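You operate a simulated robot arm through the tools that you are given. There is no shell and no other tool.

You run a simulated robot arm. Do the job below in one go: nothing can be reset, and whatever is moved stays where it is left.

Task
Put things in order on the top of the side table. At the end: the green nut driver stands where the yellow spare radio stood; the teal dust brush is on the white result board; the orange padlock stands where the green nut driver stood; the yellow spare radio is on the brown carton (marked "FOAMS"); the blue cloth stands where the teal dust brush stood; whatever was shut is shut again. Leave all else as you found it, and nothing knocked over. Set down upright: yellow spare radio.

It is judged by the outcome, as a careful person would: the job done as asked, and still so three seconds after it is handed in. It fails if anything else is knocked over, pushed out of place, dropped, spilled or broken. Flat cloth is picked up by pressing the open fingertips on it (5 to 10 N) and closing them slowly along it; thin cloth reads only 2 to 8 mm in the jaws.

Robot
A 7-joint arm with a two-finger parallel gripper, fixed in place. Base frame: the origin is at the foot of the arm, x ahead of it, y to its left, z up; the work surface is at about z = 0. Readings come in cm, degrees, newtons and seconds.
With the tool pointing down near the work surface it reaches from about 24 to 62 cm from the base axis. Its first joint turns from -66.0 to 66.0 degrees. Payload 2.6 kg.
The tool frame sits at the grasp point between the pads (the TCP): z along the fingers, y along the line on which they close. The tips reach 3 cm beyond it. Largest opening 9.4 cm; finger width 2.8, thickness 1; the body of the gripper, 5 by 9.6 cm, starts 5.5 cm behind the TCP.
Orientation is that of the tool frame in the base frame, as a unit quaternion [x, y, z, w]. With the fingers straight down and closing along the base's y, the tool's x points along the base's -x, its y along +y and its z along -z.

Tools
- The arm moves only by the tool apply_moves. Its argument "steps" is a list that holds one entry, the list of rows, each a list of 7 numbers: the turn, a rotation vector about the tool's x, y, z in degrees, then the shift along the tool's x, y, z in cm, then the opening, from 0 (shut) to 1 (fully open). In form: [[[ax, ay, az, x, y, z, jaw], ...]]. A call has 1 to 20 rows; each row is the pose to reach, as a shift and turn from the pose commanded when the call began, along the tool's axes at that moment. Rows are played at 5 a second. More than 5 cm and 8.6 degrees between two rows, or a gripper value outside its range, and nothing of the call is played. A pose out of reach is approached as far as the arm can. The call stops where the force on the tool passes 40 N (or 10 N more than at its start, if that is more) or the arm is blocked; 0.2 s more then pass. Each finger travels about 7.2 cm/s and halts on what it meets, pressing with about 28 N; the grip force reading is that of the motor and also rises with nothing between the fingers. The clock runs only during rows and for 0.2 s after the last one: add rows that repeat a pose to give the fingers time. The reply holds the time, the measured pose of the TCP, the force on the tool along the base axes, the opening and the grip force, in the units named above and with some noise, with the torque about the TCP (base axes, N m) and any sound that the robot's microphone picked up, and new pictures: "show" is both (left out), scene, wrist or none.
- Cameras (640 x 400 px; columns grow to the right, rows downward): "scene" is fixed at [1.54, 41.96, 56.76]; the picture's right is [-0.92, -0.39, 0.00], its down [-0.21, 0.49, -0.85] and it looks along [0.33, -0.78, -0.53] (base axes); focal length 310 px, centre (320, 200). "wrist" rides on the gripper at [7.6, 1.4, -10.3] in the tool frame; the picture's right is [-0.18, 0.98, 0.00], its down [-0.75, -0.14, -0.64] and it looks along [-0.63, -0.12, 0.77] (tool axes); focal length 243 px, centre (320, 200).
- probe_pixels(camera, pixels): for up to 12 pixels [column, row] of the newest picture of that camera ("zoom" is the newest enlarged one), the place [x, y, z] in the base frame of the surface seen there, good to about 0.2 cm. No time passes.
- close_up(camera, box): a new picture of the part [left, top, right, bottom] of that camera's present view, enlarged. No time passes.
- close_job(): hands the job in; it is judged then, once.

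Leave the gripper open and the arm clear of the work at the hand-in unless told otherwise.

The tools are called after "Emit:" as a command line: name --argument value ..., lists and objects as JSON in quotes. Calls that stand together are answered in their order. apply_moves: Moves the arm, as the interface text tells. Its arguments: {"type":"object","properties":{"steps":{"type":"array"},"show":{"type":"string","enum":["both","scene","wrist","none"]}},"required":["steps"]} The other tools are called the same way: probe_pixels (camera, pixels) gives the place of the surface under pixels of a picture; close_up (camera, box) takes an enlarged picture of a part of a camera's view; close_job () hands the job in.

At the start:

```text
clock: 0.0
eef_pos: [31.57, -17.56, 41.31]
orientation: [0.001, 1.0, 0.0, 0.0]
force: [-0.4, 0.7, -0.4]
wrist_torque: [-0.01, 0.0, 0.02]
grip_width: 9.38
grasp_force: 0.1
```

scene: 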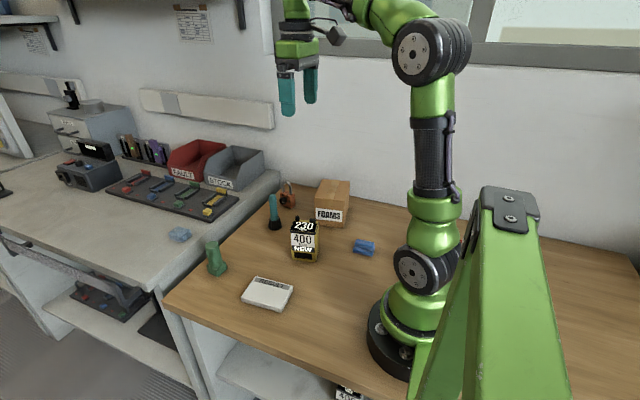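
wrist: 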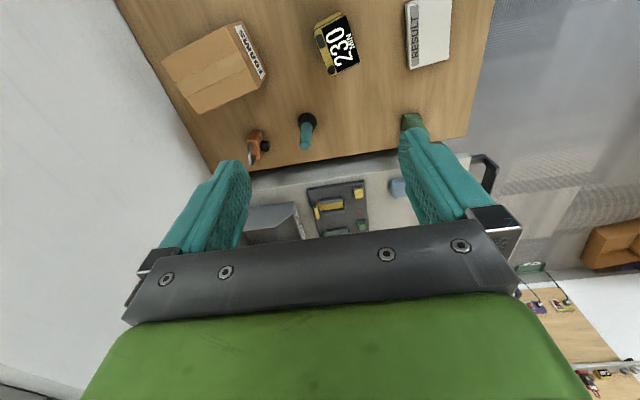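

I see the side table with the arm, carton "FOAMS", the yellow radio, teal brush, orange padlock, green nut driver, white board, and a blue thing near (365,247); another blue thing near (180,235) on the bench. I'll look closer first.

Emit:
close_up --camera "scene" --box '[160, 160, 420, 322]'

Emit:
close_up --camera "wrist" --box '[120, 0, 500, 238]'

```text
2.46 times, centred on (290, 241) of scene
```

zoom: 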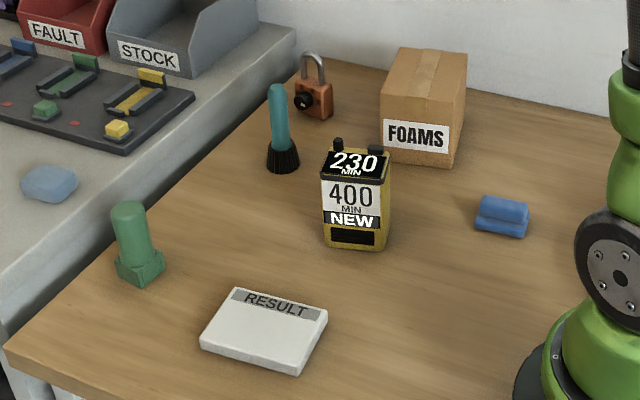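

```text
1.68 times, centred on (310, 119) of wrist
```

zoom: 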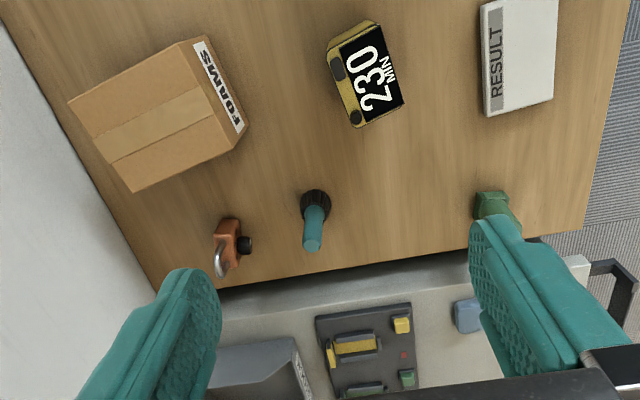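

The blue item near (365,247) looks like folded cloth on the table. Taking tighter close-ups of the individual items.

Emit:
close_up --camera "scene" --box '[325, 222, 405, 272]'

Emit:
close_up --camera "scene" --box '[250, 170, 360, 239]'

Emit:
close_up --camera "scene" --box '[190, 220, 330, 308]'

Emit:
probe_pixels --camera "scene" --pixels '[[365, 243], [363, 252], [355, 249], [375, 244], [300, 225], [302, 258], [272, 198], [275, 228], [211, 243], [218, 272], [267, 292], [180, 235]]'

```text
8.00 times, centred on (365, 247) of scene
```

zoom: 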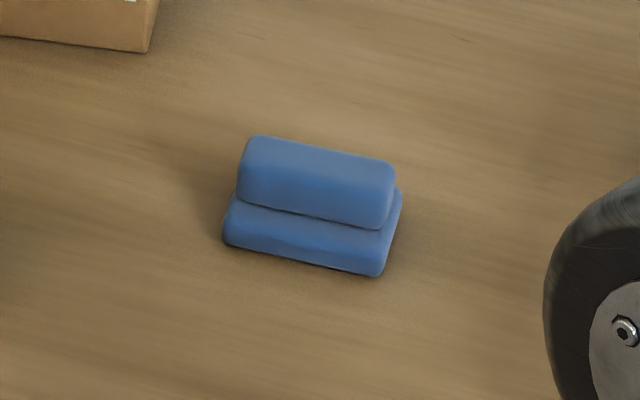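

```text
5.80 times, centred on (305, 204) of scene
```

zoom: 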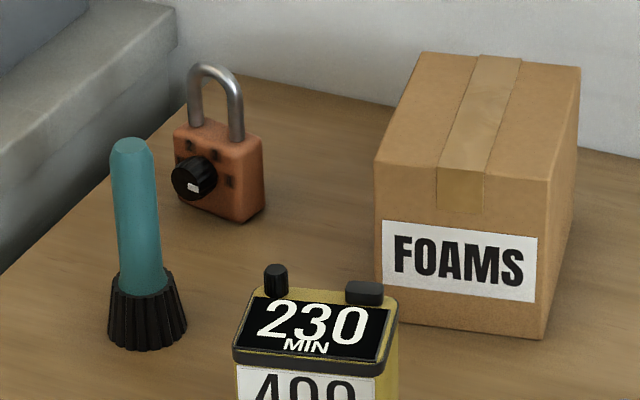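

```text
4.55 times, centred on (260, 264) of scene
```

zoom: 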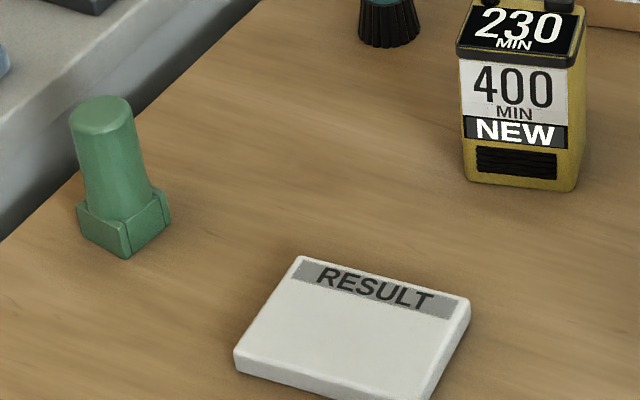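

```text
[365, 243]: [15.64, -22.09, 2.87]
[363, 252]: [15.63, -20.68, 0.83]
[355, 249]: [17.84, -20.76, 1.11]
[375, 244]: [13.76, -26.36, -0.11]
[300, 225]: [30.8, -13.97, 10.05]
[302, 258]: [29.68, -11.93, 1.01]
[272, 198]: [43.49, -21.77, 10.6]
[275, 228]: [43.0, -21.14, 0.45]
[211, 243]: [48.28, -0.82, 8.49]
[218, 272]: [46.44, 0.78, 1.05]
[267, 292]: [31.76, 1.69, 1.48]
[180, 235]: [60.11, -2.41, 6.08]
```

I'll probe the padlock and carton in the scene picture, and the tops of things in the wrist picture.

Emit:
probe_pixels --camera "scene" --pixels '[[291, 196], [288, 202], [284, 203], [288, 182], [294, 190], [283, 187], [322, 185], [350, 183], [345, 182], [316, 206], [343, 211], [347, 226]]'

Emit:
probe_pixels --camera "wrist" --pixels '[[168, 60], [240, 26], [262, 75], [198, 112], [215, 68], [337, 42], [318, 25], [347, 70], [409, 8], [448, 63], [410, 66], [412, 122]]'

```text
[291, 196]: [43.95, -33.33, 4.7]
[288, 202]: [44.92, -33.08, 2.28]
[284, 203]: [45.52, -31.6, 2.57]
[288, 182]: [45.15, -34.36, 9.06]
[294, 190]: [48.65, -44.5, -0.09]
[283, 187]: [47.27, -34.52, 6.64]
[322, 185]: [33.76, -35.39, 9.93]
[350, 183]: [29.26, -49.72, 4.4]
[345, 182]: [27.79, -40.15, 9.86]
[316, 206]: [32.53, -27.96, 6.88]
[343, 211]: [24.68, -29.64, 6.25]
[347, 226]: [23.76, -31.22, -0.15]
```

```text
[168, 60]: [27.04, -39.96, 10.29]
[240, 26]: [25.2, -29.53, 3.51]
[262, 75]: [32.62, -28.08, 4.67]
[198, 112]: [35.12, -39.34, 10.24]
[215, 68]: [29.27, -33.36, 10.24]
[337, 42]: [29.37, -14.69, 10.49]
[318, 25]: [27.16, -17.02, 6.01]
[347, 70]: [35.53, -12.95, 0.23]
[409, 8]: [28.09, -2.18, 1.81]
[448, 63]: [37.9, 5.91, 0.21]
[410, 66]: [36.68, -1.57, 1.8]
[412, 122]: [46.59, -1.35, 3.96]
```

Next I'll zoom on the radio to read its exact faces and edges.

Emit:
close_up --camera "scene" --box '[272, 210, 336, 270]'

```text
6.67 times, centred on (304, 240) of scene
```

zoom: 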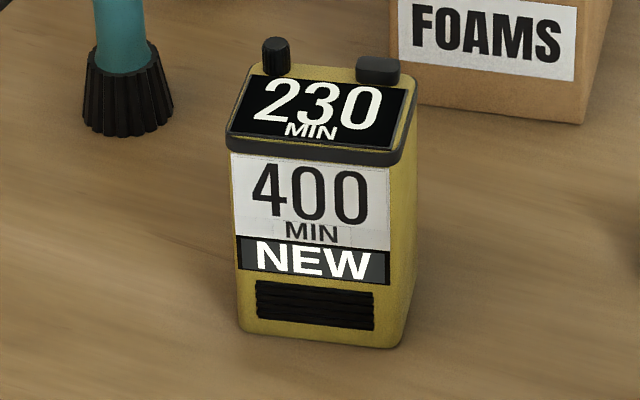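

Emit:
probe_pixels --camera "zoom" --pixels '[[245, 305], [385, 325], [240, 180], [385, 200], [400, 320], [412, 180], [245, 90], [395, 155], [412, 95], [235, 140], [277, 45], [378, 65]]'

Emit:
close_up --camera "wrist" --box '[290, 0, 386, 90]'

```text
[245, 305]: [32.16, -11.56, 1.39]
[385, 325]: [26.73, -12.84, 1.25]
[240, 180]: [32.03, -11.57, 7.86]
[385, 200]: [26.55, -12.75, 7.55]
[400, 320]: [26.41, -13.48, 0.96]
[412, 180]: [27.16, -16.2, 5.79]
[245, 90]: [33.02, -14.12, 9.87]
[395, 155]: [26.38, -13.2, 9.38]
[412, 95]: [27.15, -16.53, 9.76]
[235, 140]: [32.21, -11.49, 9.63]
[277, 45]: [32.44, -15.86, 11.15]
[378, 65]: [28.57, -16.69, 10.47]
```

```text
4.44 times, centred on (338, 45) of wrist
```

zoom: 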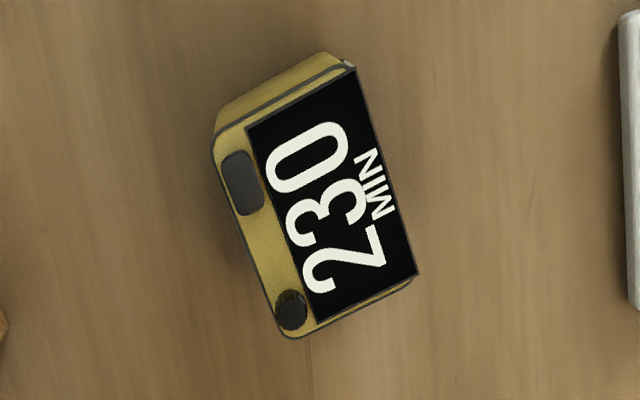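

Emit:
probe_pixels --camera "zoom" --pixels '[[218, 148], [287, 328], [350, 75], [412, 275], [240, 180], [292, 308], [330, 180], [255, 135], [400, 285], [300, 290]]'

```text
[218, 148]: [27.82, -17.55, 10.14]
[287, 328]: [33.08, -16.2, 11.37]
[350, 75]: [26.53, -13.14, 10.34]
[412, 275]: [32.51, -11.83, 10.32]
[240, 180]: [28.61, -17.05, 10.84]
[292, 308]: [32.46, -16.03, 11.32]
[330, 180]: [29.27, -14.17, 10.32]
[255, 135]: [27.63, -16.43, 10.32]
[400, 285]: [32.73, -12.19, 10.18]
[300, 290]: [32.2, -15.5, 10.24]
```

The radio is about 6.2 x 4.7 x 10.3 cm, centred near (30.0, -14.6), turned about 13°. Now the nut driver and the brush.

Emit:
close_up --camera "scene" --box '[190, 230, 250, 290]'

```text
6.67 times, centred on (220, 260) of scene
```

zoom: 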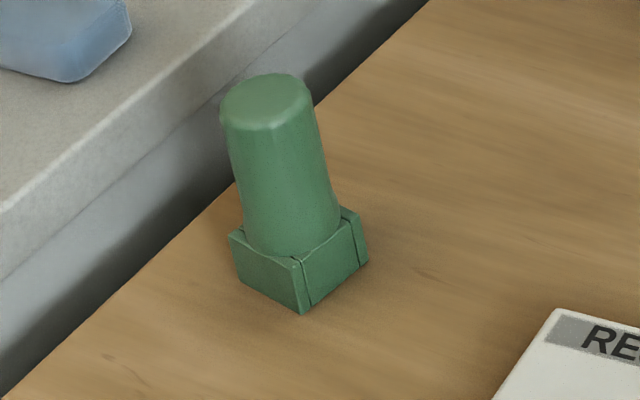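

Emit:
probe_pixels --camera "zoom" --pixels '[[265, 95], [225, 110], [305, 95], [280, 180], [302, 305], [240, 270], [365, 258], [235, 240], [302, 262], [350, 215], [290, 250], [330, 180]]'

Emit:
close_up --camera "wrist" --box '[380, 95, 444, 135]'

```text
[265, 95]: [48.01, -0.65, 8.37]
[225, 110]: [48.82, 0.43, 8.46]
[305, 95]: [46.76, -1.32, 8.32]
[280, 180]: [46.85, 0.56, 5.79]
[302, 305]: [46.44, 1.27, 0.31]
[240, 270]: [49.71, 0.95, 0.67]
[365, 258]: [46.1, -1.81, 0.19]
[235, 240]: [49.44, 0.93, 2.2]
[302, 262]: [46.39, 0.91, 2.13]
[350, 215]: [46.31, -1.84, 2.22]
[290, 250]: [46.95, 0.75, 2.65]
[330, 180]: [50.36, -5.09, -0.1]
```

```text
10.00 times, centred on (412, 115) of wrist
```

zoom: 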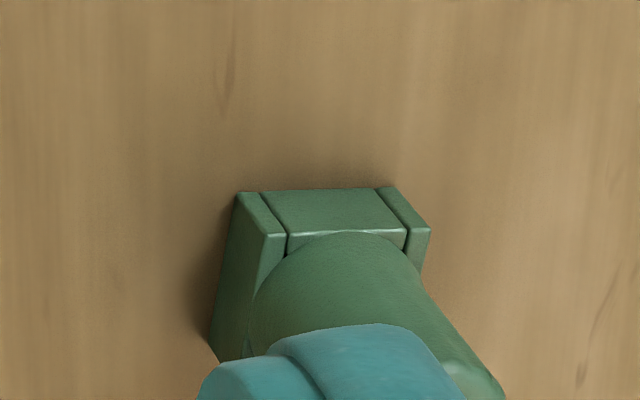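

Emit:
close_up --camera "scene" --box '[255, 178, 315, 238]'

```text
6.67 times, centred on (285, 208) of scene
```

zoom: 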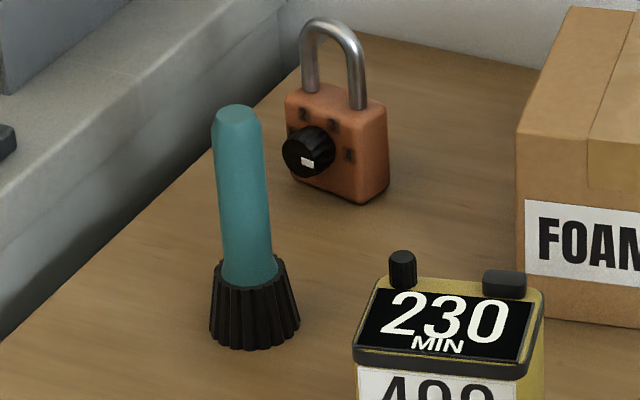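

Emit:
probe_pixels --camera "zoom" --pixels '[[235, 115], [240, 200], [222, 230], [262, 225], [255, 300], [214, 325], [296, 318], [255, 343], [310, 175], [370, 190], [295, 100], [380, 110]]'

Emit:
probe_pixels --camera "zoom" --pixels '[[335, 110], [385, 170], [333, 25], [305, 80], [358, 95], [308, 150], [290, 110], [385, 130], [365, 198], [296, 180], [350, 100], [325, 90]]'

Emit:
close_up --camera "wrist" --box '[230, 100, 340, 175]'

```text
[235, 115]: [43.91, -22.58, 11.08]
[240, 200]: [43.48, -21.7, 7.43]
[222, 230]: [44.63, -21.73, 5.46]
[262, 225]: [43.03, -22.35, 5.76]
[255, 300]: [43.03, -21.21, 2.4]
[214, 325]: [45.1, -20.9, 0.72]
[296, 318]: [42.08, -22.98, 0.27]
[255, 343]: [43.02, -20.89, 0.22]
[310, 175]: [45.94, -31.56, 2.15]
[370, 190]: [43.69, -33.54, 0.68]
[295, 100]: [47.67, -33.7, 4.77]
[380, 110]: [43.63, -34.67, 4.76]
```

```text
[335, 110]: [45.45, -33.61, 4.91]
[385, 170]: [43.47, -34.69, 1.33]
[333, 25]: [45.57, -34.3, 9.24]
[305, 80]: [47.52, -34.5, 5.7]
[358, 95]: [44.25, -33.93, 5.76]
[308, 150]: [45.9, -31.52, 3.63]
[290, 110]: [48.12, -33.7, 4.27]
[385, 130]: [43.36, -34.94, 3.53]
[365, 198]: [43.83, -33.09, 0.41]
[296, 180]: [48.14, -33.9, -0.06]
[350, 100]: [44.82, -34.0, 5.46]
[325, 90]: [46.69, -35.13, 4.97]
```

```text
5.33 times, centred on (285, 138) of wrist
```

zoom: 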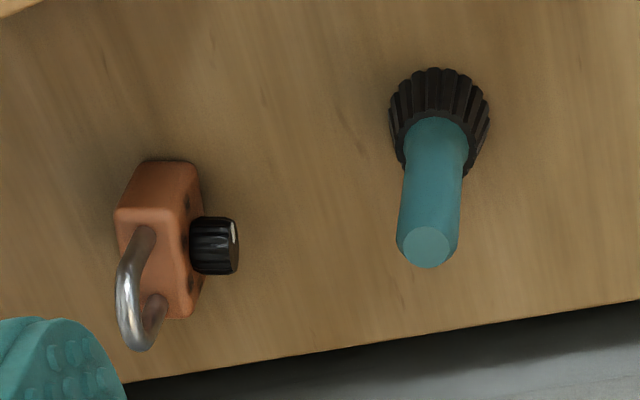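

Now the cloth geometry, and the table and bench edges.

Emit:
probe_pixels --camera "scene" --pixels '[[170, 293], [220, 232], [240, 205], [262, 180], [200, 250], [160, 275], [230, 195], [250, 185], [245, 165], [330, 165], [380, 195], [240, 345]]'

Emit:
close_up --camera "scene" --box '[340, 230, 390, 262]'

```text
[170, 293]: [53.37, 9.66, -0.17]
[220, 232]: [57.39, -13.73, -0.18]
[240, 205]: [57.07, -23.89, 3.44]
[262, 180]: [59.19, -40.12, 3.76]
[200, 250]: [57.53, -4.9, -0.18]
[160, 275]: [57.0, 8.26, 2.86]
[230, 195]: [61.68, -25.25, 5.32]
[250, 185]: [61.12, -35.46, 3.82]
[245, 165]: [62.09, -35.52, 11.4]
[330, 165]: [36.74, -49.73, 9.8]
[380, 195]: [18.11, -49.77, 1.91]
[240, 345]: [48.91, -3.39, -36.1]
```

```text
12.50 times, centred on (365, 246) of scene
```

zoom: 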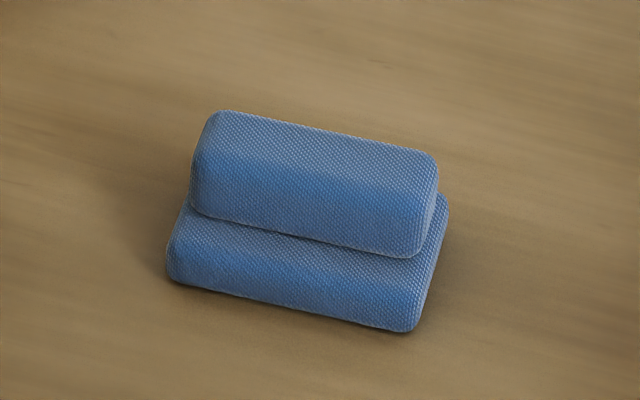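

Emit:
probe_pixels --camera "zoom" --pixels '[[315, 170], [215, 120], [430, 165], [200, 200], [415, 245], [300, 250], [175, 265], [405, 320], [440, 215], [190, 230], [290, 300], [310, 145]]'

```text
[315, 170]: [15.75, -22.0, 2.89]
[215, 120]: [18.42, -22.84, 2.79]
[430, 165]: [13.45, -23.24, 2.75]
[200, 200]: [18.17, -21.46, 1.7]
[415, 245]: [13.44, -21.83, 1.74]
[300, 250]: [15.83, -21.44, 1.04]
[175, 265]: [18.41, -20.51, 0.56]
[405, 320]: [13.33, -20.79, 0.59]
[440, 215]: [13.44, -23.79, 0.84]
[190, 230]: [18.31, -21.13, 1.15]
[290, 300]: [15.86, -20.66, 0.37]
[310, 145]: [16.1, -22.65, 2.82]
```

Emit:
close_up --camera "scene" --box '[232, 268, 304, 318]'

```text
8.00 times, centred on (268, 293) of scene
```

zoom: 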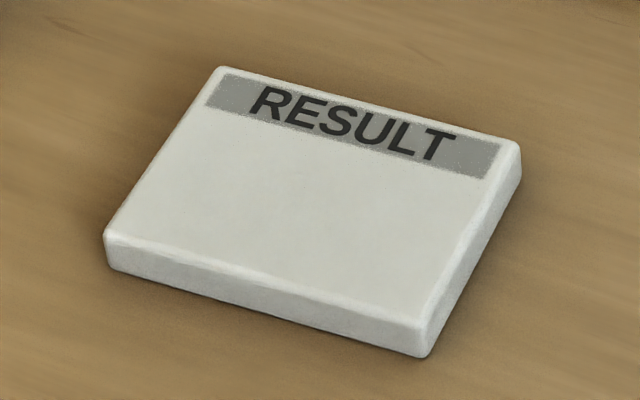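

Emit:
probe_pixels --camera "zoom" --pixels '[[222, 72], [512, 148], [112, 235], [418, 322], [310, 200], [360, 125], [270, 280], [160, 180], [470, 230], [112, 262], [418, 350], [516, 175]]'

```text
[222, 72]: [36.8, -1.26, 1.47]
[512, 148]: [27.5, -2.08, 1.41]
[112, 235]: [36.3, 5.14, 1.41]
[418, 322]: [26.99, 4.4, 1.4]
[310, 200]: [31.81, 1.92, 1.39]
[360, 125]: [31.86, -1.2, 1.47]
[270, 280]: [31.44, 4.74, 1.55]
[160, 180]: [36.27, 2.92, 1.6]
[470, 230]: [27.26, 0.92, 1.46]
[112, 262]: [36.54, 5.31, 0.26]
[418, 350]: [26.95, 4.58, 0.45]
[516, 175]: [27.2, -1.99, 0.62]
```

Layout is clear. I plan this order: radio → carton, nut driver → radio spot, padlock → nut driver spot, brush → board, cloth → brush spot. First I move above the radio (30.0, -14.6), turned 13°, at z≈20.

Emit:
apply_moves --steps '[[[0, 0, -2.17, 0.26, 0.49, 3.55, 1], [0, 0, -4.33, 0.52, 0.99, 7.1, 1], [0, 0, -6.5, 0.79, 1.48, 10.65, 1], [0, 0, -8.67, 1.05, 1.97, 14.2, 1], [0, 0, -10.83, 1.31, 2.47, 17.75, 1], [0, 0, -13, 1.57, 2.96, 21.3, 1], [0, 0, -13, 1.57, 2.96, 21.3, 1]]]'

```text
clock: 1.6
eef_pos: [29.93, -14.47, 19.96]
orientation: [-0.114, 0.994, 0.0, 0.0]
force: [0.8, -0.7, -0.1]
wrist_torque: [-0.01, -0.03, 0.0]
grip_width: 9.39
grasp_force: 0.1
```

scene: 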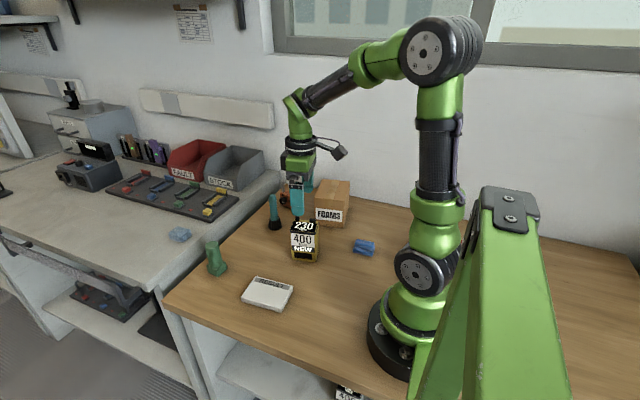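
wrist: 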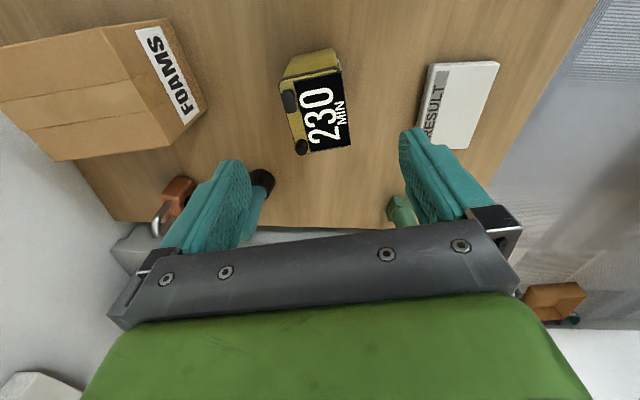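

The gripper sits above the radio, aligned. Descending straight down 12.5 cm with open jaws to z≈7.5.

Emit:
apply_moves --steps '[[[0, 0, 0, 0, 0, 2.5, 1], [0, 0, 0, 0, 0, 5, 1], [0, 0, 0, 0, 0, 7.5, 1], [0, 0, 0, 0, 0, 9.5, 1], [0, 0, 0, 0, 0, 11, 1], [0, 0, 0, 0, 0, 12.5, 1], [0, 0, 0, 0, 0, 12.5, 1]]]'

```text
clock: 3.2
eef_pos: [29.92, -14.83, 7.51]
orientation: [-0.113, 0.994, 0.0, 0.0]
force: [0.1, 0.2, 0.0]
wrist_torque: [0.02, 0.0, 0.0]
grip_width: 9.4
grasp_force: 0.1
```

scene: 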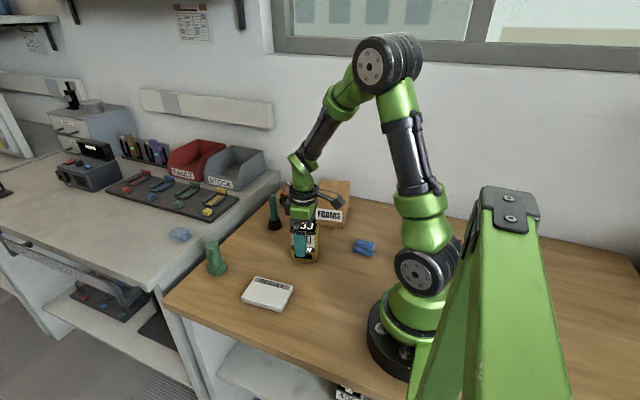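
wrist: 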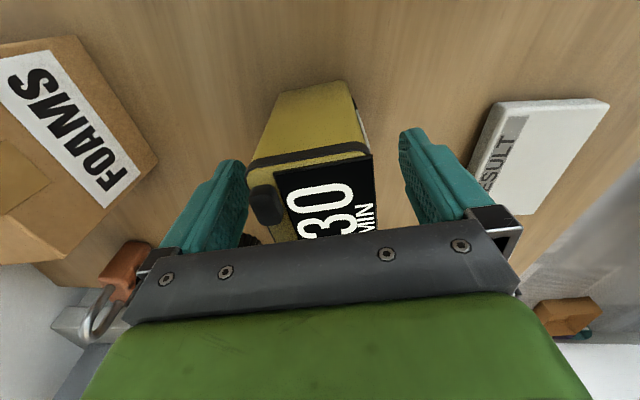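

The radio is between the fingers. Closing slowly.

Emit:
apply_moves --steps '[[[0, 0, 0, 0, 0, 0, 0.8], [0, 0, 0, 0, 0, 0, 0.65], [0, 0, 0, 0, 0, 0, 0.58], [0, 0, 0, 0, 0, 0, 0.52], [0, 0, 0, 0, 0, 0, 0.46], [0, 0, 0, 0, 0, 0, 0.4], [0, 0, 0, 0, 0, 0, 0.3], [0, 0, 0, 0, 0, 0, 0.3], [0, 0, 0, 0, 0, 0, 0.3]]]'

```text
clock: 5.2
eef_pos: [29.93, -14.84, 7.48]
orientation: [-0.114, 0.994, 0.0, 0.0]
force: [0.5, -0.6, 0.2]
wrist_torque: [-0.06, 0.0, -0.01]
grip_width: 5.42
grasp_force: 27.7
```

scene: 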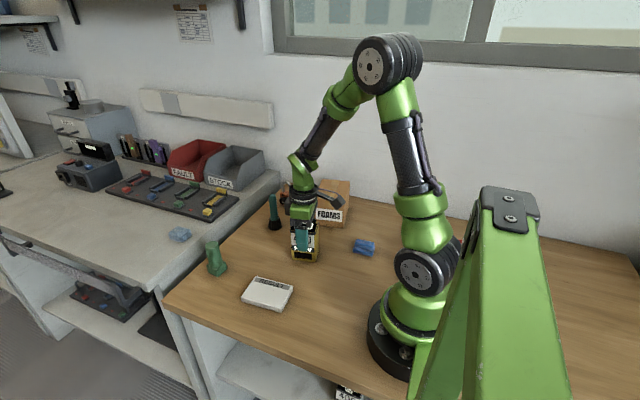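
wrist: 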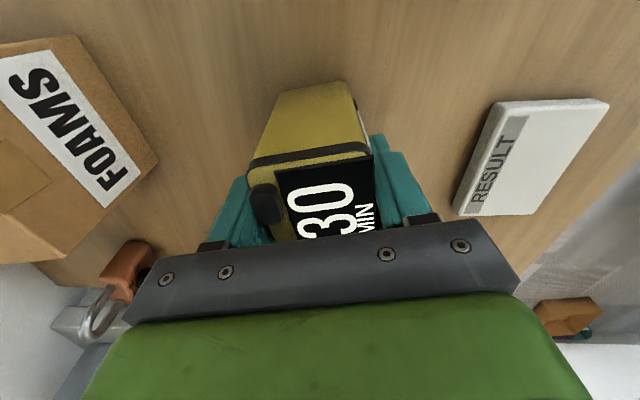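

Gripped at 5.42 cm. Lifting slowly to check the hold and the weight.

Emit:
apply_moves --steps '[[[0, 0, 0, 0, 0, -0.7, 0.3], [0, 0, 0, 0, 0, -1.5, 0.3], [0, 0, 0, 0, 0, -3, 0.3], [0, 0, 0, 0, 0, -3, 0.3]]]'

```text
clock: 6.2
eef_pos: [30.07, -14.83, 10.43]
orientation: [-0.113, 0.994, 0.0, 0.001]
force: [0.0, 0.1, -2.6]
wrist_torque: [-0.02, 0.04, 0.0]
grip_width: 5.44
grasp_force: 28.1
```

scene: 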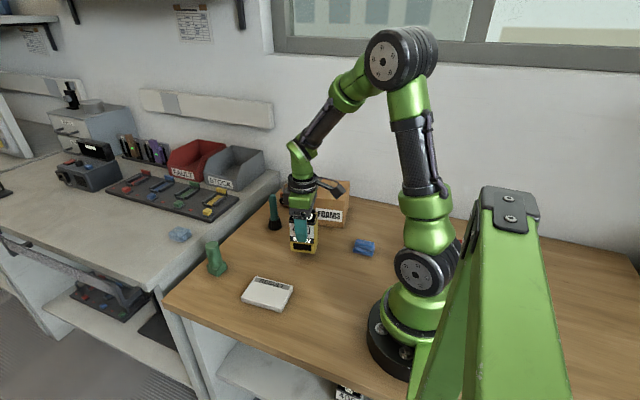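
wrist: 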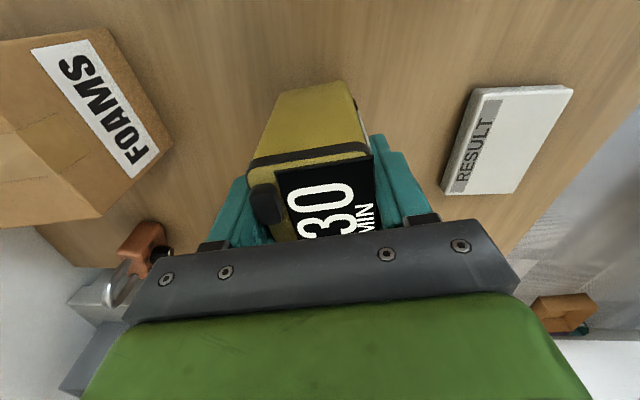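

Held firmly (about 2.6 N). Lifting to z≈21.5.

Emit:
apply_moves --steps '[[[0, 0, 0, 0, 0, -2.5, 0.3], [0, 0, 0, 0, 0, -5, 0.3], [0, 0, 0, 0, 0, -7.5, 0.3], [0, 0, 0, 0, 0, -10, 0.3], [0, 0, 0, 0, 0, -11.1, 0.3], [0, 0, 0, 0, 0, -11.1, 0.3]]]'

Emit:
close_up --camera "scene" --box '[300, 170, 364, 234]'

```text
clock: 7.6
eef_pos: [29.85, -14.6, 21.48]
orientation: [-0.114, 0.994, 0.0, 0.0]
force: [0.1, 0.8, -2.8]
wrist_torque: [-0.02, 0.04, -0.03]
grip_width: 5.43
grasp_force: 28.7
```

scene: 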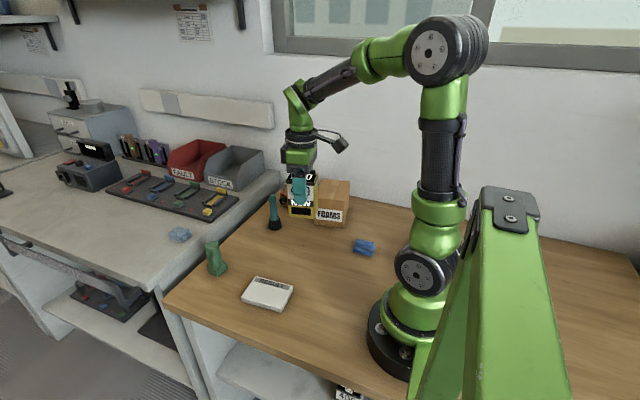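
wrist: 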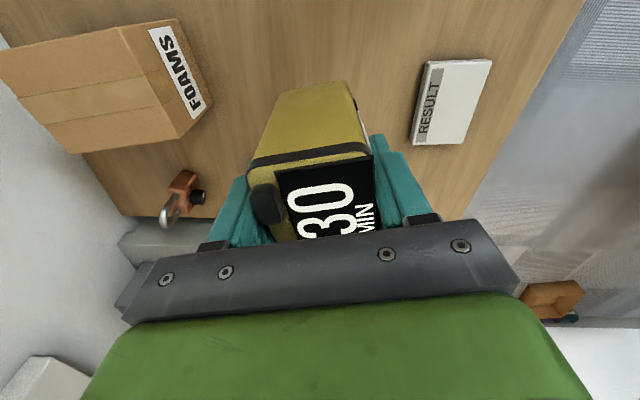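

```text
6.25 times, centred on (332, 202) of scene
```

zoom: 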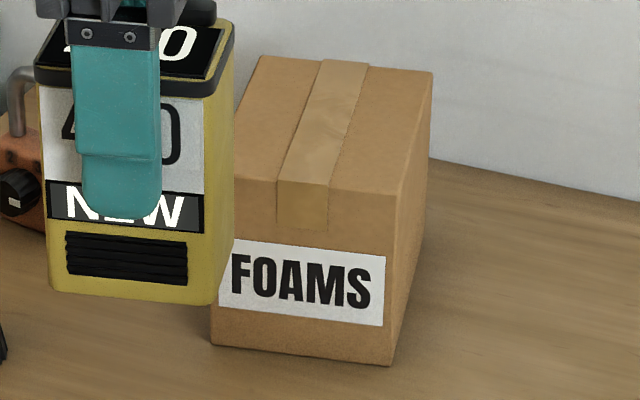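

Emit:
probe_pixels --camera "zoom" --pixels '[[262, 60], [428, 75], [394, 192], [245, 175], [332, 125], [300, 140], [375, 135], [385, 350], [425, 230], [300, 100], [400, 100], [330, 185]]'

Emit:
probe_pixels --camera "wrist" --pixels '[[10, 55], [125, 28], [165, 98], [70, 150], [180, 135], [90, 90]]'

```text
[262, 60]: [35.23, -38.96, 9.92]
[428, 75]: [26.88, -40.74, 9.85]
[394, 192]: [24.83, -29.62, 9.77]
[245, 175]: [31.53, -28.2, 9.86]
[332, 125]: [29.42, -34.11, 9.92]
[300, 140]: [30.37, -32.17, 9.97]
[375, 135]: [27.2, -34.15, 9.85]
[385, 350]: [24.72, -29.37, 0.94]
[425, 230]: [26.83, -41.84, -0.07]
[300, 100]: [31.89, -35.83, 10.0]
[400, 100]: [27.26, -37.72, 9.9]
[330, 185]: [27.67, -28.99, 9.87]
```

```text
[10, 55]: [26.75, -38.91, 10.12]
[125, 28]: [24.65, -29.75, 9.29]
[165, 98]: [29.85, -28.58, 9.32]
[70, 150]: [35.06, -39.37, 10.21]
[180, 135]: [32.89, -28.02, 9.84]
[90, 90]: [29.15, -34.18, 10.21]
```

Carton top is z≈10.0 with centre ≈ (29.9, -34.4). Carrying the radio over it at constant height.

Emit:
apply_moves --steps '[[[0, 0, 0, 0.3, -1.3, 0, 0.3], [0, 0, 0, 0.9, -3.8, 0, 0.3], [0, 0, 0, 1.5, -6.4, 0, 0.3], [0, 0, 0, 2.1, -9.0, 0, 0.3], [0, 0, 0, 2.7, -11.6, 0, 0.3], [0, 0, 0, 3.3, -14.2, 0, 0.3], [0, 0, 0, 3.9, -16.7, 0, 0.3], [0, 0, 0, 4.3, -18.4, 0, 0.3], [0, 0, 0, 4.45, -19.08, 0, 0.3], [0, 0, 0, 4.45, -19.08, 0, 0.3], [0, 0, 0, 4.45, -19.08, 0, 0.3]]]'

Emit:
close_up --camera "scene" --box '[290, 140, 370, 234]'

```text
clock: 10.0
eef_pos: [29.72, -34.23, 21.39]
orientation: [-0.114, 0.994, 0.0, 0.0]
force: [0.3, 0.1, -2.8]
wrist_torque: [0.03, 0.0, -0.01]
grip_width: 5.4
grasp_force: 27.6
```

scene: 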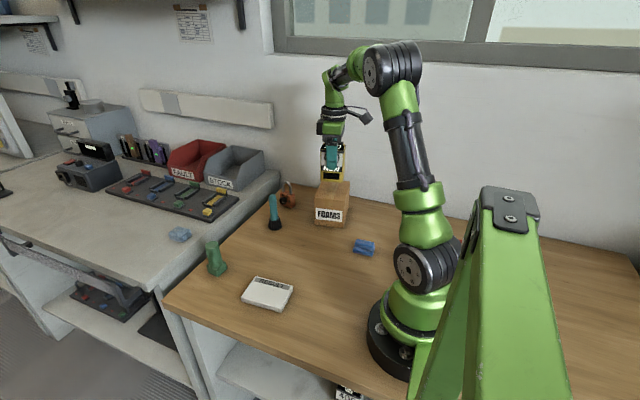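
wrist: 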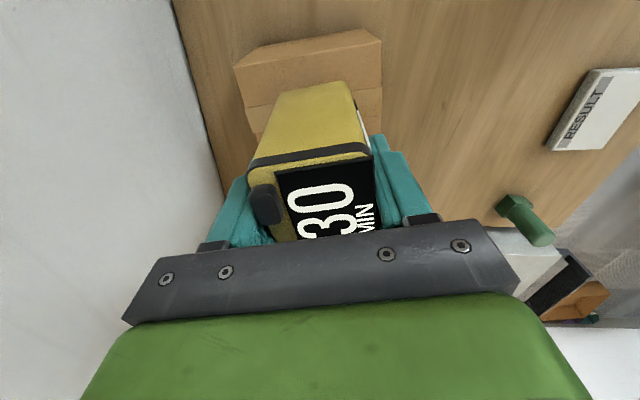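

```text
4.26 times, centred on (330, 187) of scene
```

zoom: 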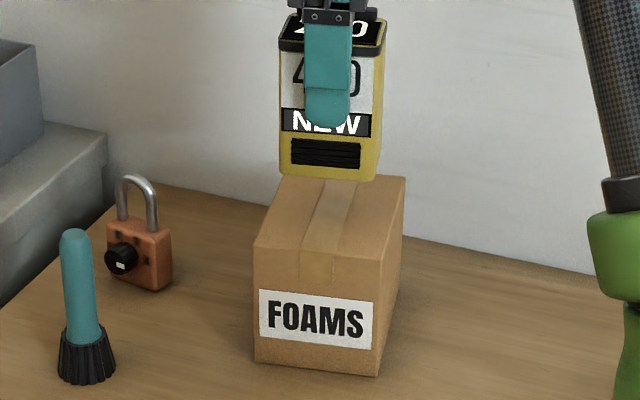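

The radio hangs over the middle of the carton. Lowering 3.4 cm to about 0.5 cm above its top.

Emit:
apply_moves --steps '[[[0, 0, 0, 0, 0, 1, 0.3], [0, 0, 0, 0, 0, 2, 0.3], [0, 0, 0, 0, 0, 2.8, 0.3], [0, 0, 0, 0, 0, 3.2, 0.3], [0, 0, 0, 0, 0, 3.4, 0.3], [0, 0, 0, 0, 0, 3.4, 0.3]]]' --show "none"

Emit:
close_up --camera "scene" --box '[290, 140, 370, 234]'

Emit:
probe_pixels --camera "zoom" --pixels '[[293, 205], [365, 210], [330, 212], [300, 240], [370, 240]]'

```text
clock: 11.4
eef_pos: [29.87, -34.39, 18.09]
orientation: [-0.113, 0.994, 0.0, 0.001]
force: [0.6, 0.0, -3.0]
wrist_torque: [0.0, 0.01, -0.03]
grip_width: 5.45
grasp_force: 28.2
```

```text
4.26 times, centred on (330, 187) of scene
```

zoom: 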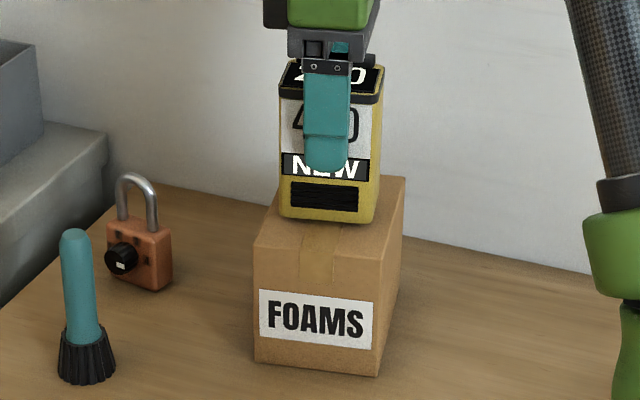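

```text
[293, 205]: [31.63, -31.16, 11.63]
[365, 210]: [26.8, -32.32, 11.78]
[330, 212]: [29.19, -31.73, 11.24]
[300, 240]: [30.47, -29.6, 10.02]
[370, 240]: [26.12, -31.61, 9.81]
```

About half a centimetre left. Lowering in small steps until contact.

Emit:
apply_moves --steps '[[[0, 0, 0, 0, 0, 0.15, 0.3], [0, 0, 0, 0, 0, 0.3, 0.3], [0, 0, 0, 0, 0, 0.4, 0.3], [0, 0, 0, 0, 0, 0.5, 0.3], [0, 0, 0, 0, 0, 0.5, 0.3]]]' --show "none"

```text
clock: 12.6
eef_pos: [29.87, -34.39, 17.73]
orientation: [-0.113, 0.994, 0.0, 0.0]
force: [-0.3, -0.1, -3.8]
wrist_torque: [-0.01, 0.0, -0.01]
grip_width: 5.42
grasp_force: 27.4
```

Emit:
apply_moves --steps '[[[0, 0, 0, 0, 0, 0.06, 0.3], [0, 0, 0, 0, 0, 0.12, 0.3], [0, 0, 0, 0, 0, 0.12, 0.3]]]' --show "none"

```text
clock: 13.4
eef_pos: [29.91, -34.41, 17.55]
orientation: [-0.113, 0.994, -0.001, -0.001]
force: [-1.0, 1.0, -1.6]
wrist_torque: [0.0, -0.01, 0.02]
grip_width: 5.43
grasp_force: 27.6
```

Emit:
apply_moves --steps '[[[0, 0, 0, 0, 0, 0.06, 0.3], [0, 0, 0, 0, 0, 0.12, 0.3], [0, 0, 0, 0, 0, 0.12, 0.3]]]' --show "none"

Emit:
close_up --camera "scene" --box '[300, 150, 364, 214]'

```text
clock: 14.2
eef_pos: [29.81, -34.36, 17.39]
orientation: [-0.114, 0.994, -0.001, -0.001]
force: [-0.8, -0.6, 6.6]
wrist_torque: [0.16, 0.24, 0.04]
grip_width: 5.4
grasp_force: 27.8
```

```text
6.25 times, centred on (332, 182) of scene
```

zoom: 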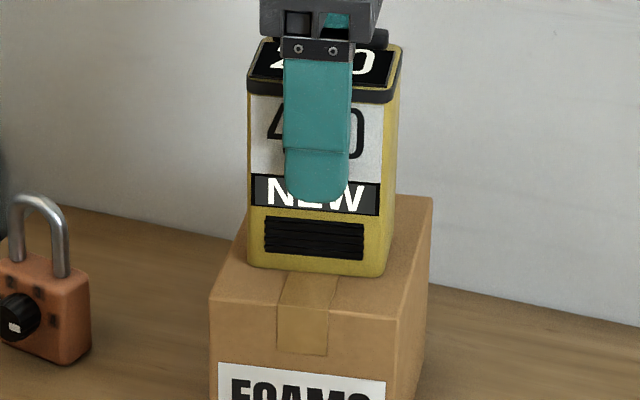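

Contact (force +6.6 N), so the radio stands on the carton. Easing off slightly and opening the fingers slowly.

Emit:
apply_moves --steps '[[[0, 0, 0, 0, 0, -0.07, 0.3], [0, 0, 0, 0, 0, -0.07, 0.5], [0, 0, 0, 0, 0, -0.07, 0.58], [0, 0, 0, 0, 0, -0.07, 0.64], [0, 0, 0, 0, 0, -0.07, 0.72], [0, 0, 0, 0, 0, -0.07, 0.85], [0, 0, 0, 0, 0, -0.07, 0.85]]]'

Emit:
close_up --camera "scene" --box '[300, 150, 364, 214]'

```text
clock: 15.8
eef_pos: [29.83, -34.36, 17.47]
orientation: [-0.113, 0.994, 0.0, 0.0]
force: [-0.7, 0.3, 0.3]
wrist_torque: [0.0, 0.03, -0.03]
grip_width: 7.98
grasp_force: 0.1
```

scene: 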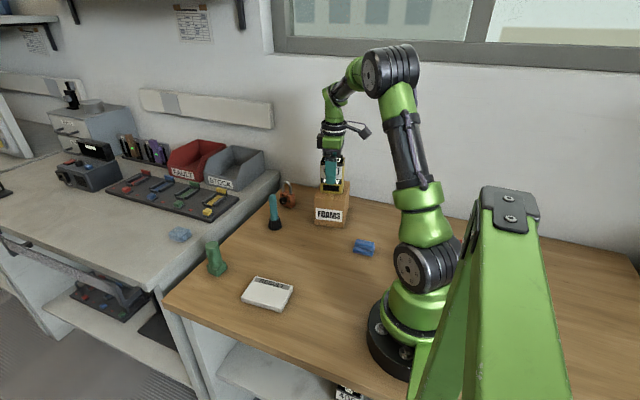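
wrist: 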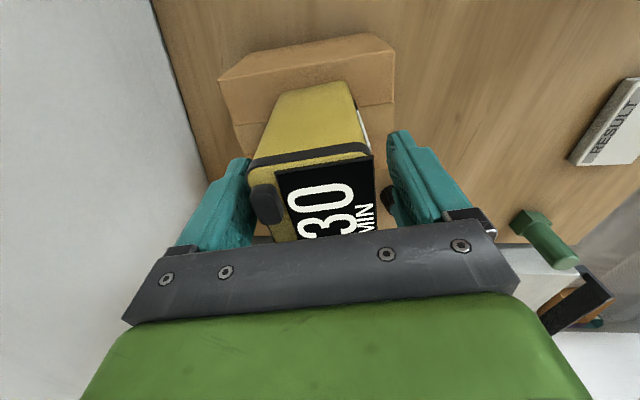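

```text
6.25 times, centred on (332, 182) of scene
```

zoom: 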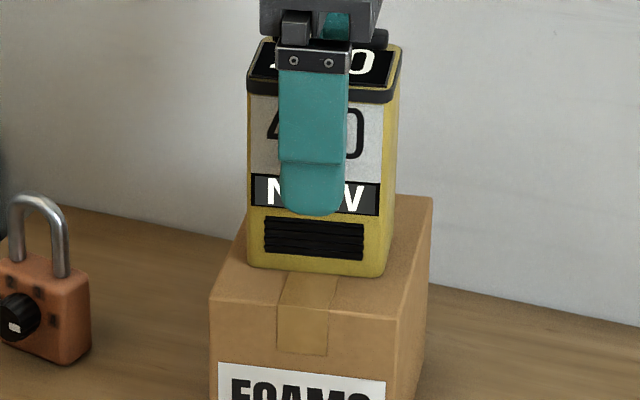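

The radio stands free and upright. Rising straight up about 11 cm.

Emit:
apply_moves --steps '[[[0, 0, 0, 0, 0, -1, 0.9], [0, 0, 0, 0, 0, -3, 0.95], [0, 0, 0, 0, 0, -6, 1], [0, 0, 0, 0, 0, -9, 1], [0, 0, 0, 0, 0, -11, 1], [0, 0, 0, 0, 0, -11, 1]]]'

Emit:
close_up --camera "scene" --box '[290, 140, 370, 234]'

```text
clock: 17.2
eef_pos: [30.0, -34.2, 28.54]
orientation: [-0.112, 0.994, 0.0, 0.0]
force: [0.6, 0.0, -0.4]
wrist_torque: [0.0, -0.02, 0.0]
grip_width: 9.42
grasp_force: 0.1
```

scene: 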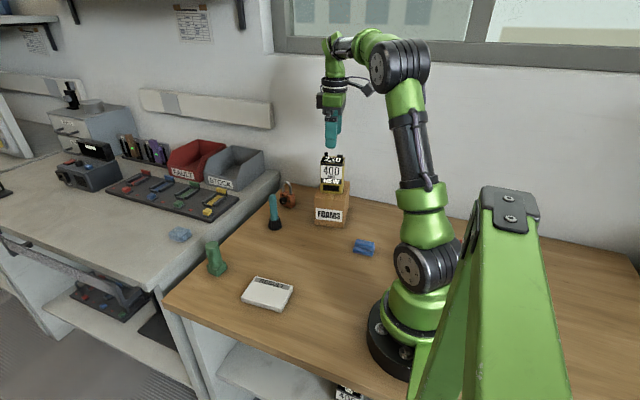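
wrist: 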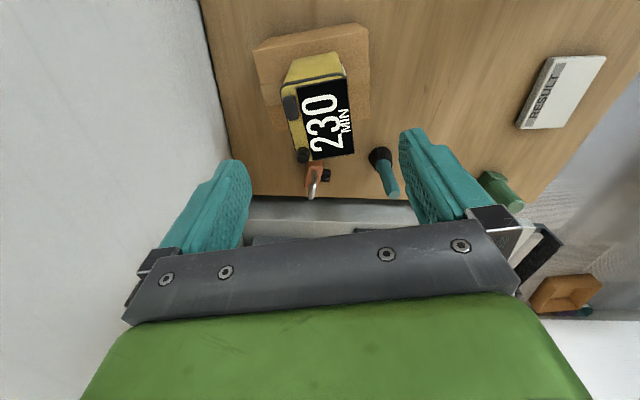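

```text
4.26 times, centred on (330, 187) of scene
```

zoom: 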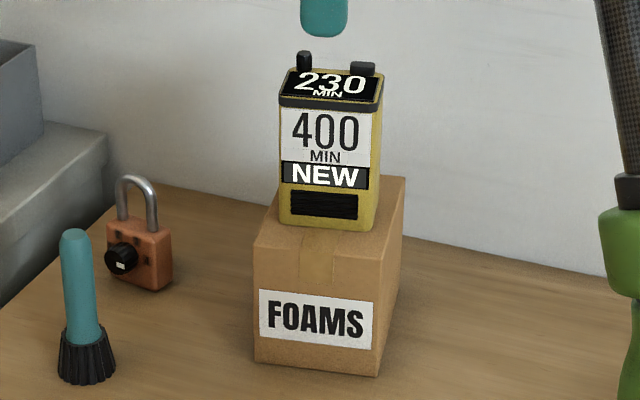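

The radio is upright on the carton. Moving to above the nut driver (48.0, -0.4) at z≈20, yaw back to zero.

Emit:
apply_moves --steps '[[[0, 0, 1.3, -2.53, 2.9, 0.4, 1], [0, 0, 2.6, -5.06, 5.8, 0.8, 1], [0, 0, 3.9, -7.59, 8.7, 1.2, 1], [0, 0, 5.2, -10.12, 11.6, 1.8, 1], [0, 0, 6.5, -12.65, 14.5, 2.6, 1], [0, 0, 7.8, -15.18, 17.4, 3.6, 1], [0, 0, 9.1, -17.71, 20.3, 4.8, 1], [0, 0, 10.4, -20.24, 23.2, 6, 1], [0, 0, 11.7, -22.77, 26.1, 7.3, 1], [0, 0, 13, -25.3, 29.0, 8.5, 1], [0, 0, 13, -25.3, 29.0, 8.5, 1], [0, 0, 13, -25.3, 29.0, 8.5, 1]]]'

```text
clock: 19.8
eef_pos: [48.04, -0.48, 20.09]
orientation: [0.0, 1.0, -0.001, 0.0]
force: [0.0, 0.3, -0.2]
wrist_torque: [0.02, -0.03, 0.02]
grip_width: 9.38
grasp_force: 0.0
```

scene: 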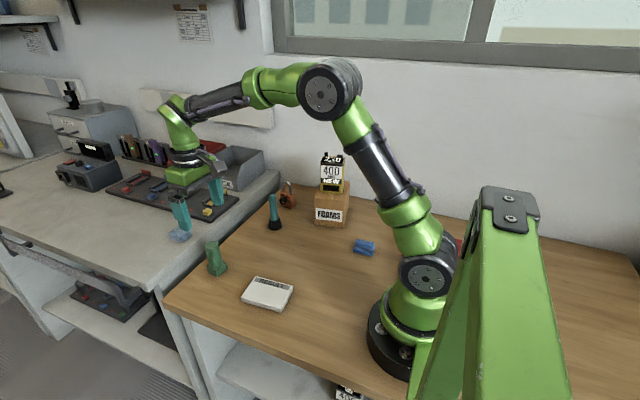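
wrist: 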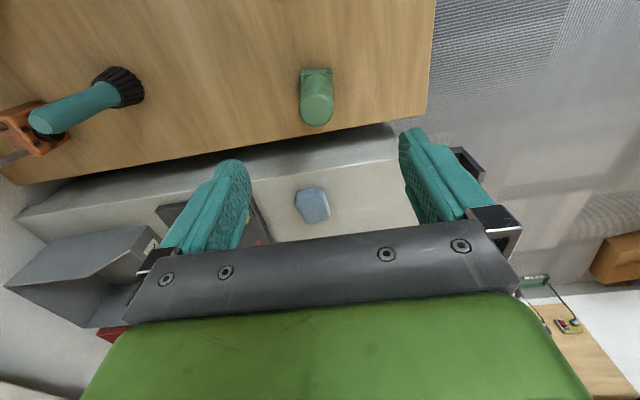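

Emit:
close_up --camera "wrist" --box '[280, 55, 360, 135]'

Emit:
probe_pixels --camera "wrist" --pixels '[[317, 102], [304, 73], [330, 72], [303, 100], [331, 100], [302, 85], [331, 85], [317, 120]]'

```text
5.00 times, centred on (320, 95) of wrist
```

zoom: 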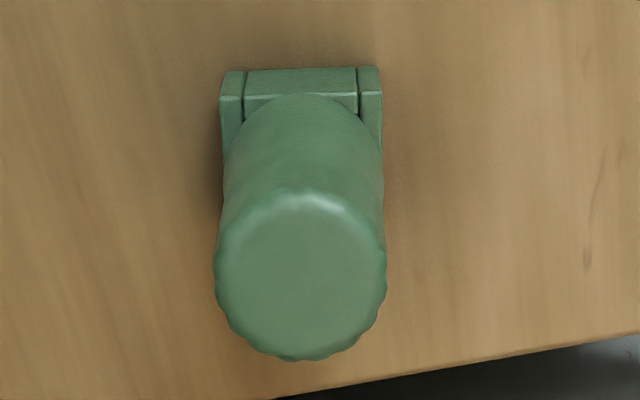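

```text
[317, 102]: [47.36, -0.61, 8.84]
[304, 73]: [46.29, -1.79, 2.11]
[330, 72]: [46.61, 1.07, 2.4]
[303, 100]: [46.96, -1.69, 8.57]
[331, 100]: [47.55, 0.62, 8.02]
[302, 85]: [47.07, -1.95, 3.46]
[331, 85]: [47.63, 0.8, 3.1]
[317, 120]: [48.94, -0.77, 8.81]
```

Emit:
probe_pixels --camera "zoom" --pixels '[[300, 275], [300, 205], [300, 350], [222, 275], [378, 275], [225, 85], [375, 82], [300, 75], [300, 90]]'

```text
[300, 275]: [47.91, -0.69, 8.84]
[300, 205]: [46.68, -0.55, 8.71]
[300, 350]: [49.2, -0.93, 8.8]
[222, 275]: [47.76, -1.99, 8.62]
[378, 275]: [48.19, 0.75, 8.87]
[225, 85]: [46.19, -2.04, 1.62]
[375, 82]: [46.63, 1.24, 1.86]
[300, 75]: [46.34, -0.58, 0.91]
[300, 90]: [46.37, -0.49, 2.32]
```

Nut driver axis ≈ (47.95, -0.55), base top z≈2.2, top z≈8.8. Descending to z≈5.6 with jaws open.

Emit:
apply_moves --steps '[[[0, 0, 0, 0, 0, 2.5, 1], [0, 0, 0, 0.05, -0.05, 5, 1], [0, 0, 0, 0.05, -0.05, 7.5, 1], [0, 0, 0, 0.05, -0.05, 10, 1], [0, 0, 0, 0.05, -0.05, 12, 1], [0, 0, 0, 0.05, -0.05, 13.5, 1], [0, 0, 0, 0.05, -0.05, 14.45, 1], [0, 0, 0, 0.05, -0.05, 14.45, 1]]]'

```text
clock: 21.6
eef_pos: [47.91, -0.4, 5.52]
orientation: [0.0, 1.0, 0.0, 0.0]
force: [-0.2, 0.5, -1.1]
wrist_torque: [0.0, -0.02, -0.02]
grip_width: 9.41
grasp_force: 0.2
```

scene: 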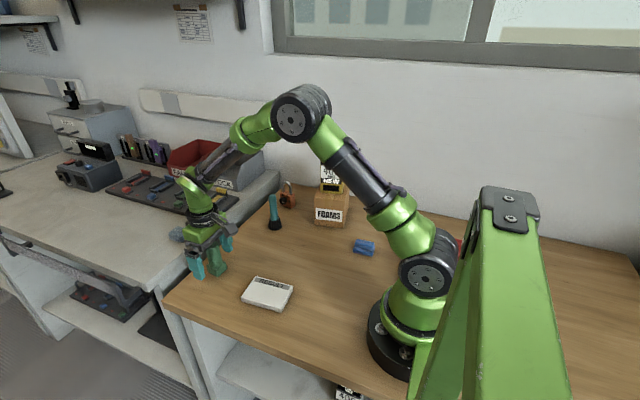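
wrist: 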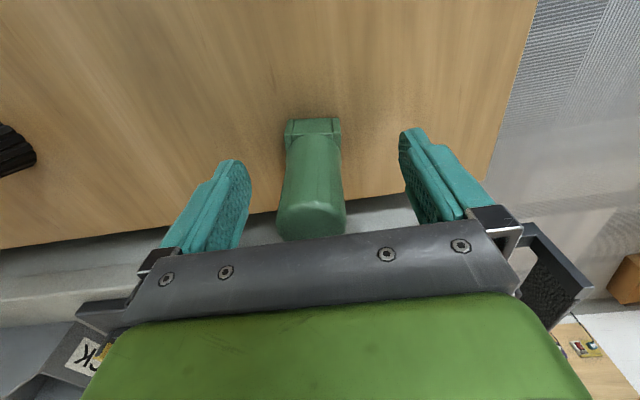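

Fingers straddle the handle. Closing slowly.

Emit:
apply_moves --steps '[[[0, 0, 0, 0, 0, 0, 0.8], [0, 0, 0, 0, 0, 0, 0.6], [0, 0, 0, 0, 0, 0, 0.48], [0, 0, 0, 0, 0, 0, 0.42], [0, 0, 0, 0, 0, 0, 0.37], [0, 0, 0, 0, 0, 0, 0.32], [0, 0, 0, 0, 0, 0, 0.27], [0, 0, 0, 0, 0, 0, 0.2], [0, 0, 0, 0, 0, 0, 0.1], [0, 0, 0, 0, 0, 0, 0.1], [0, 0, 0, 0, 0, 0, 0.1]]]'

```text
clock: 24.0
eef_pos: [47.99, -0.44, 5.62]
orientation: [0.0, 1.0, 0.0, 0.0]
force: [0.3, -0.1, -0.4]
wrist_torque: [0.03, -0.01, -0.01]
grip_width: 3.1
grasp_force: 27.6
```

scene: 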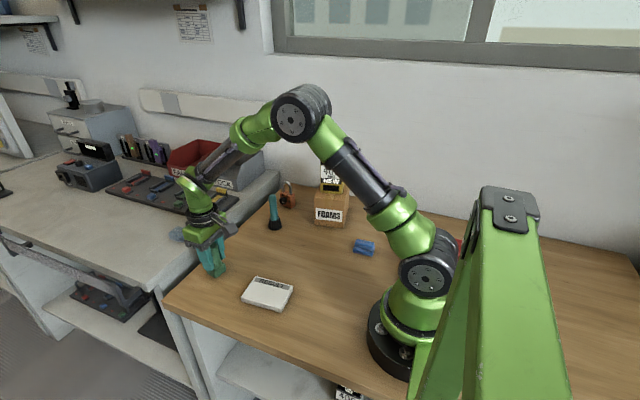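
wrist: 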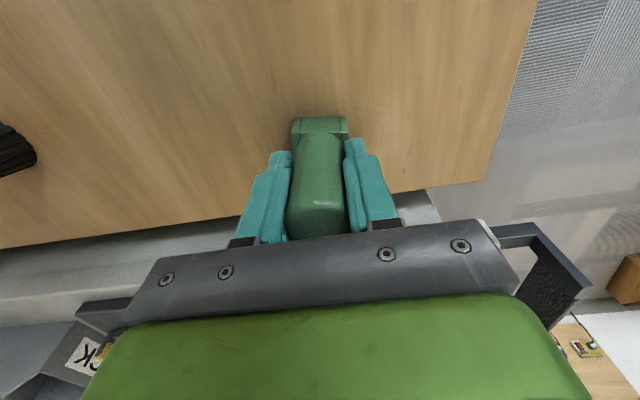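

Gripped at 3.1 cm. Lifting slowly.

Emit:
apply_moves --steps '[[[0, 0, 0, 0, 0, -0.7, 0.1], [0, 0, 0, 0, 0, -1.5, 0.1], [0, 0, 0, 0, 0, -3, 0.1], [0, 0, 0, 0, 0, -5, 0.1], [0, 0, 0, 0, 0, -7.5, 0.1], [0, 0, 0, 0, 0, -9.5, 0.1], [0, 0, 0, 0, 0, -10.5, 0.1], [0, 0, 0, 0, 0, -10.5, 0.1]]]'

```text
clock: 25.8
eef_pos: [47.83, -0.31, 15.96]
orientation: [0.0, 1.0, -0.001, 0.0]
force: [-0.6, 0.0, -0.7]
wrist_torque: [-0.03, 0.01, -0.04]
grip_width: 3.08
grasp_force: 27.7
```

scene: 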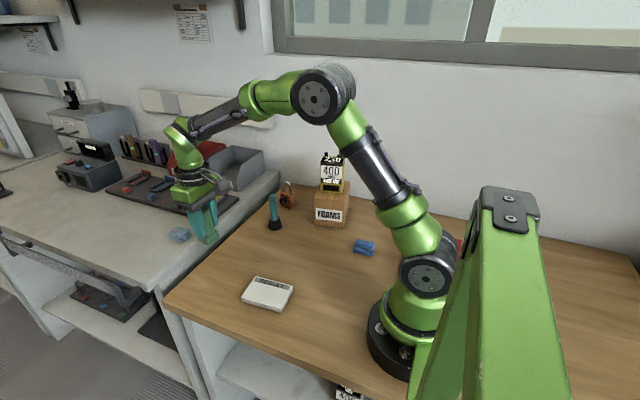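
wrist: 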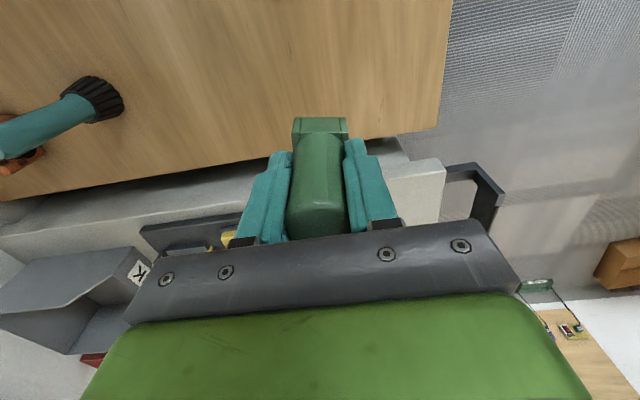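

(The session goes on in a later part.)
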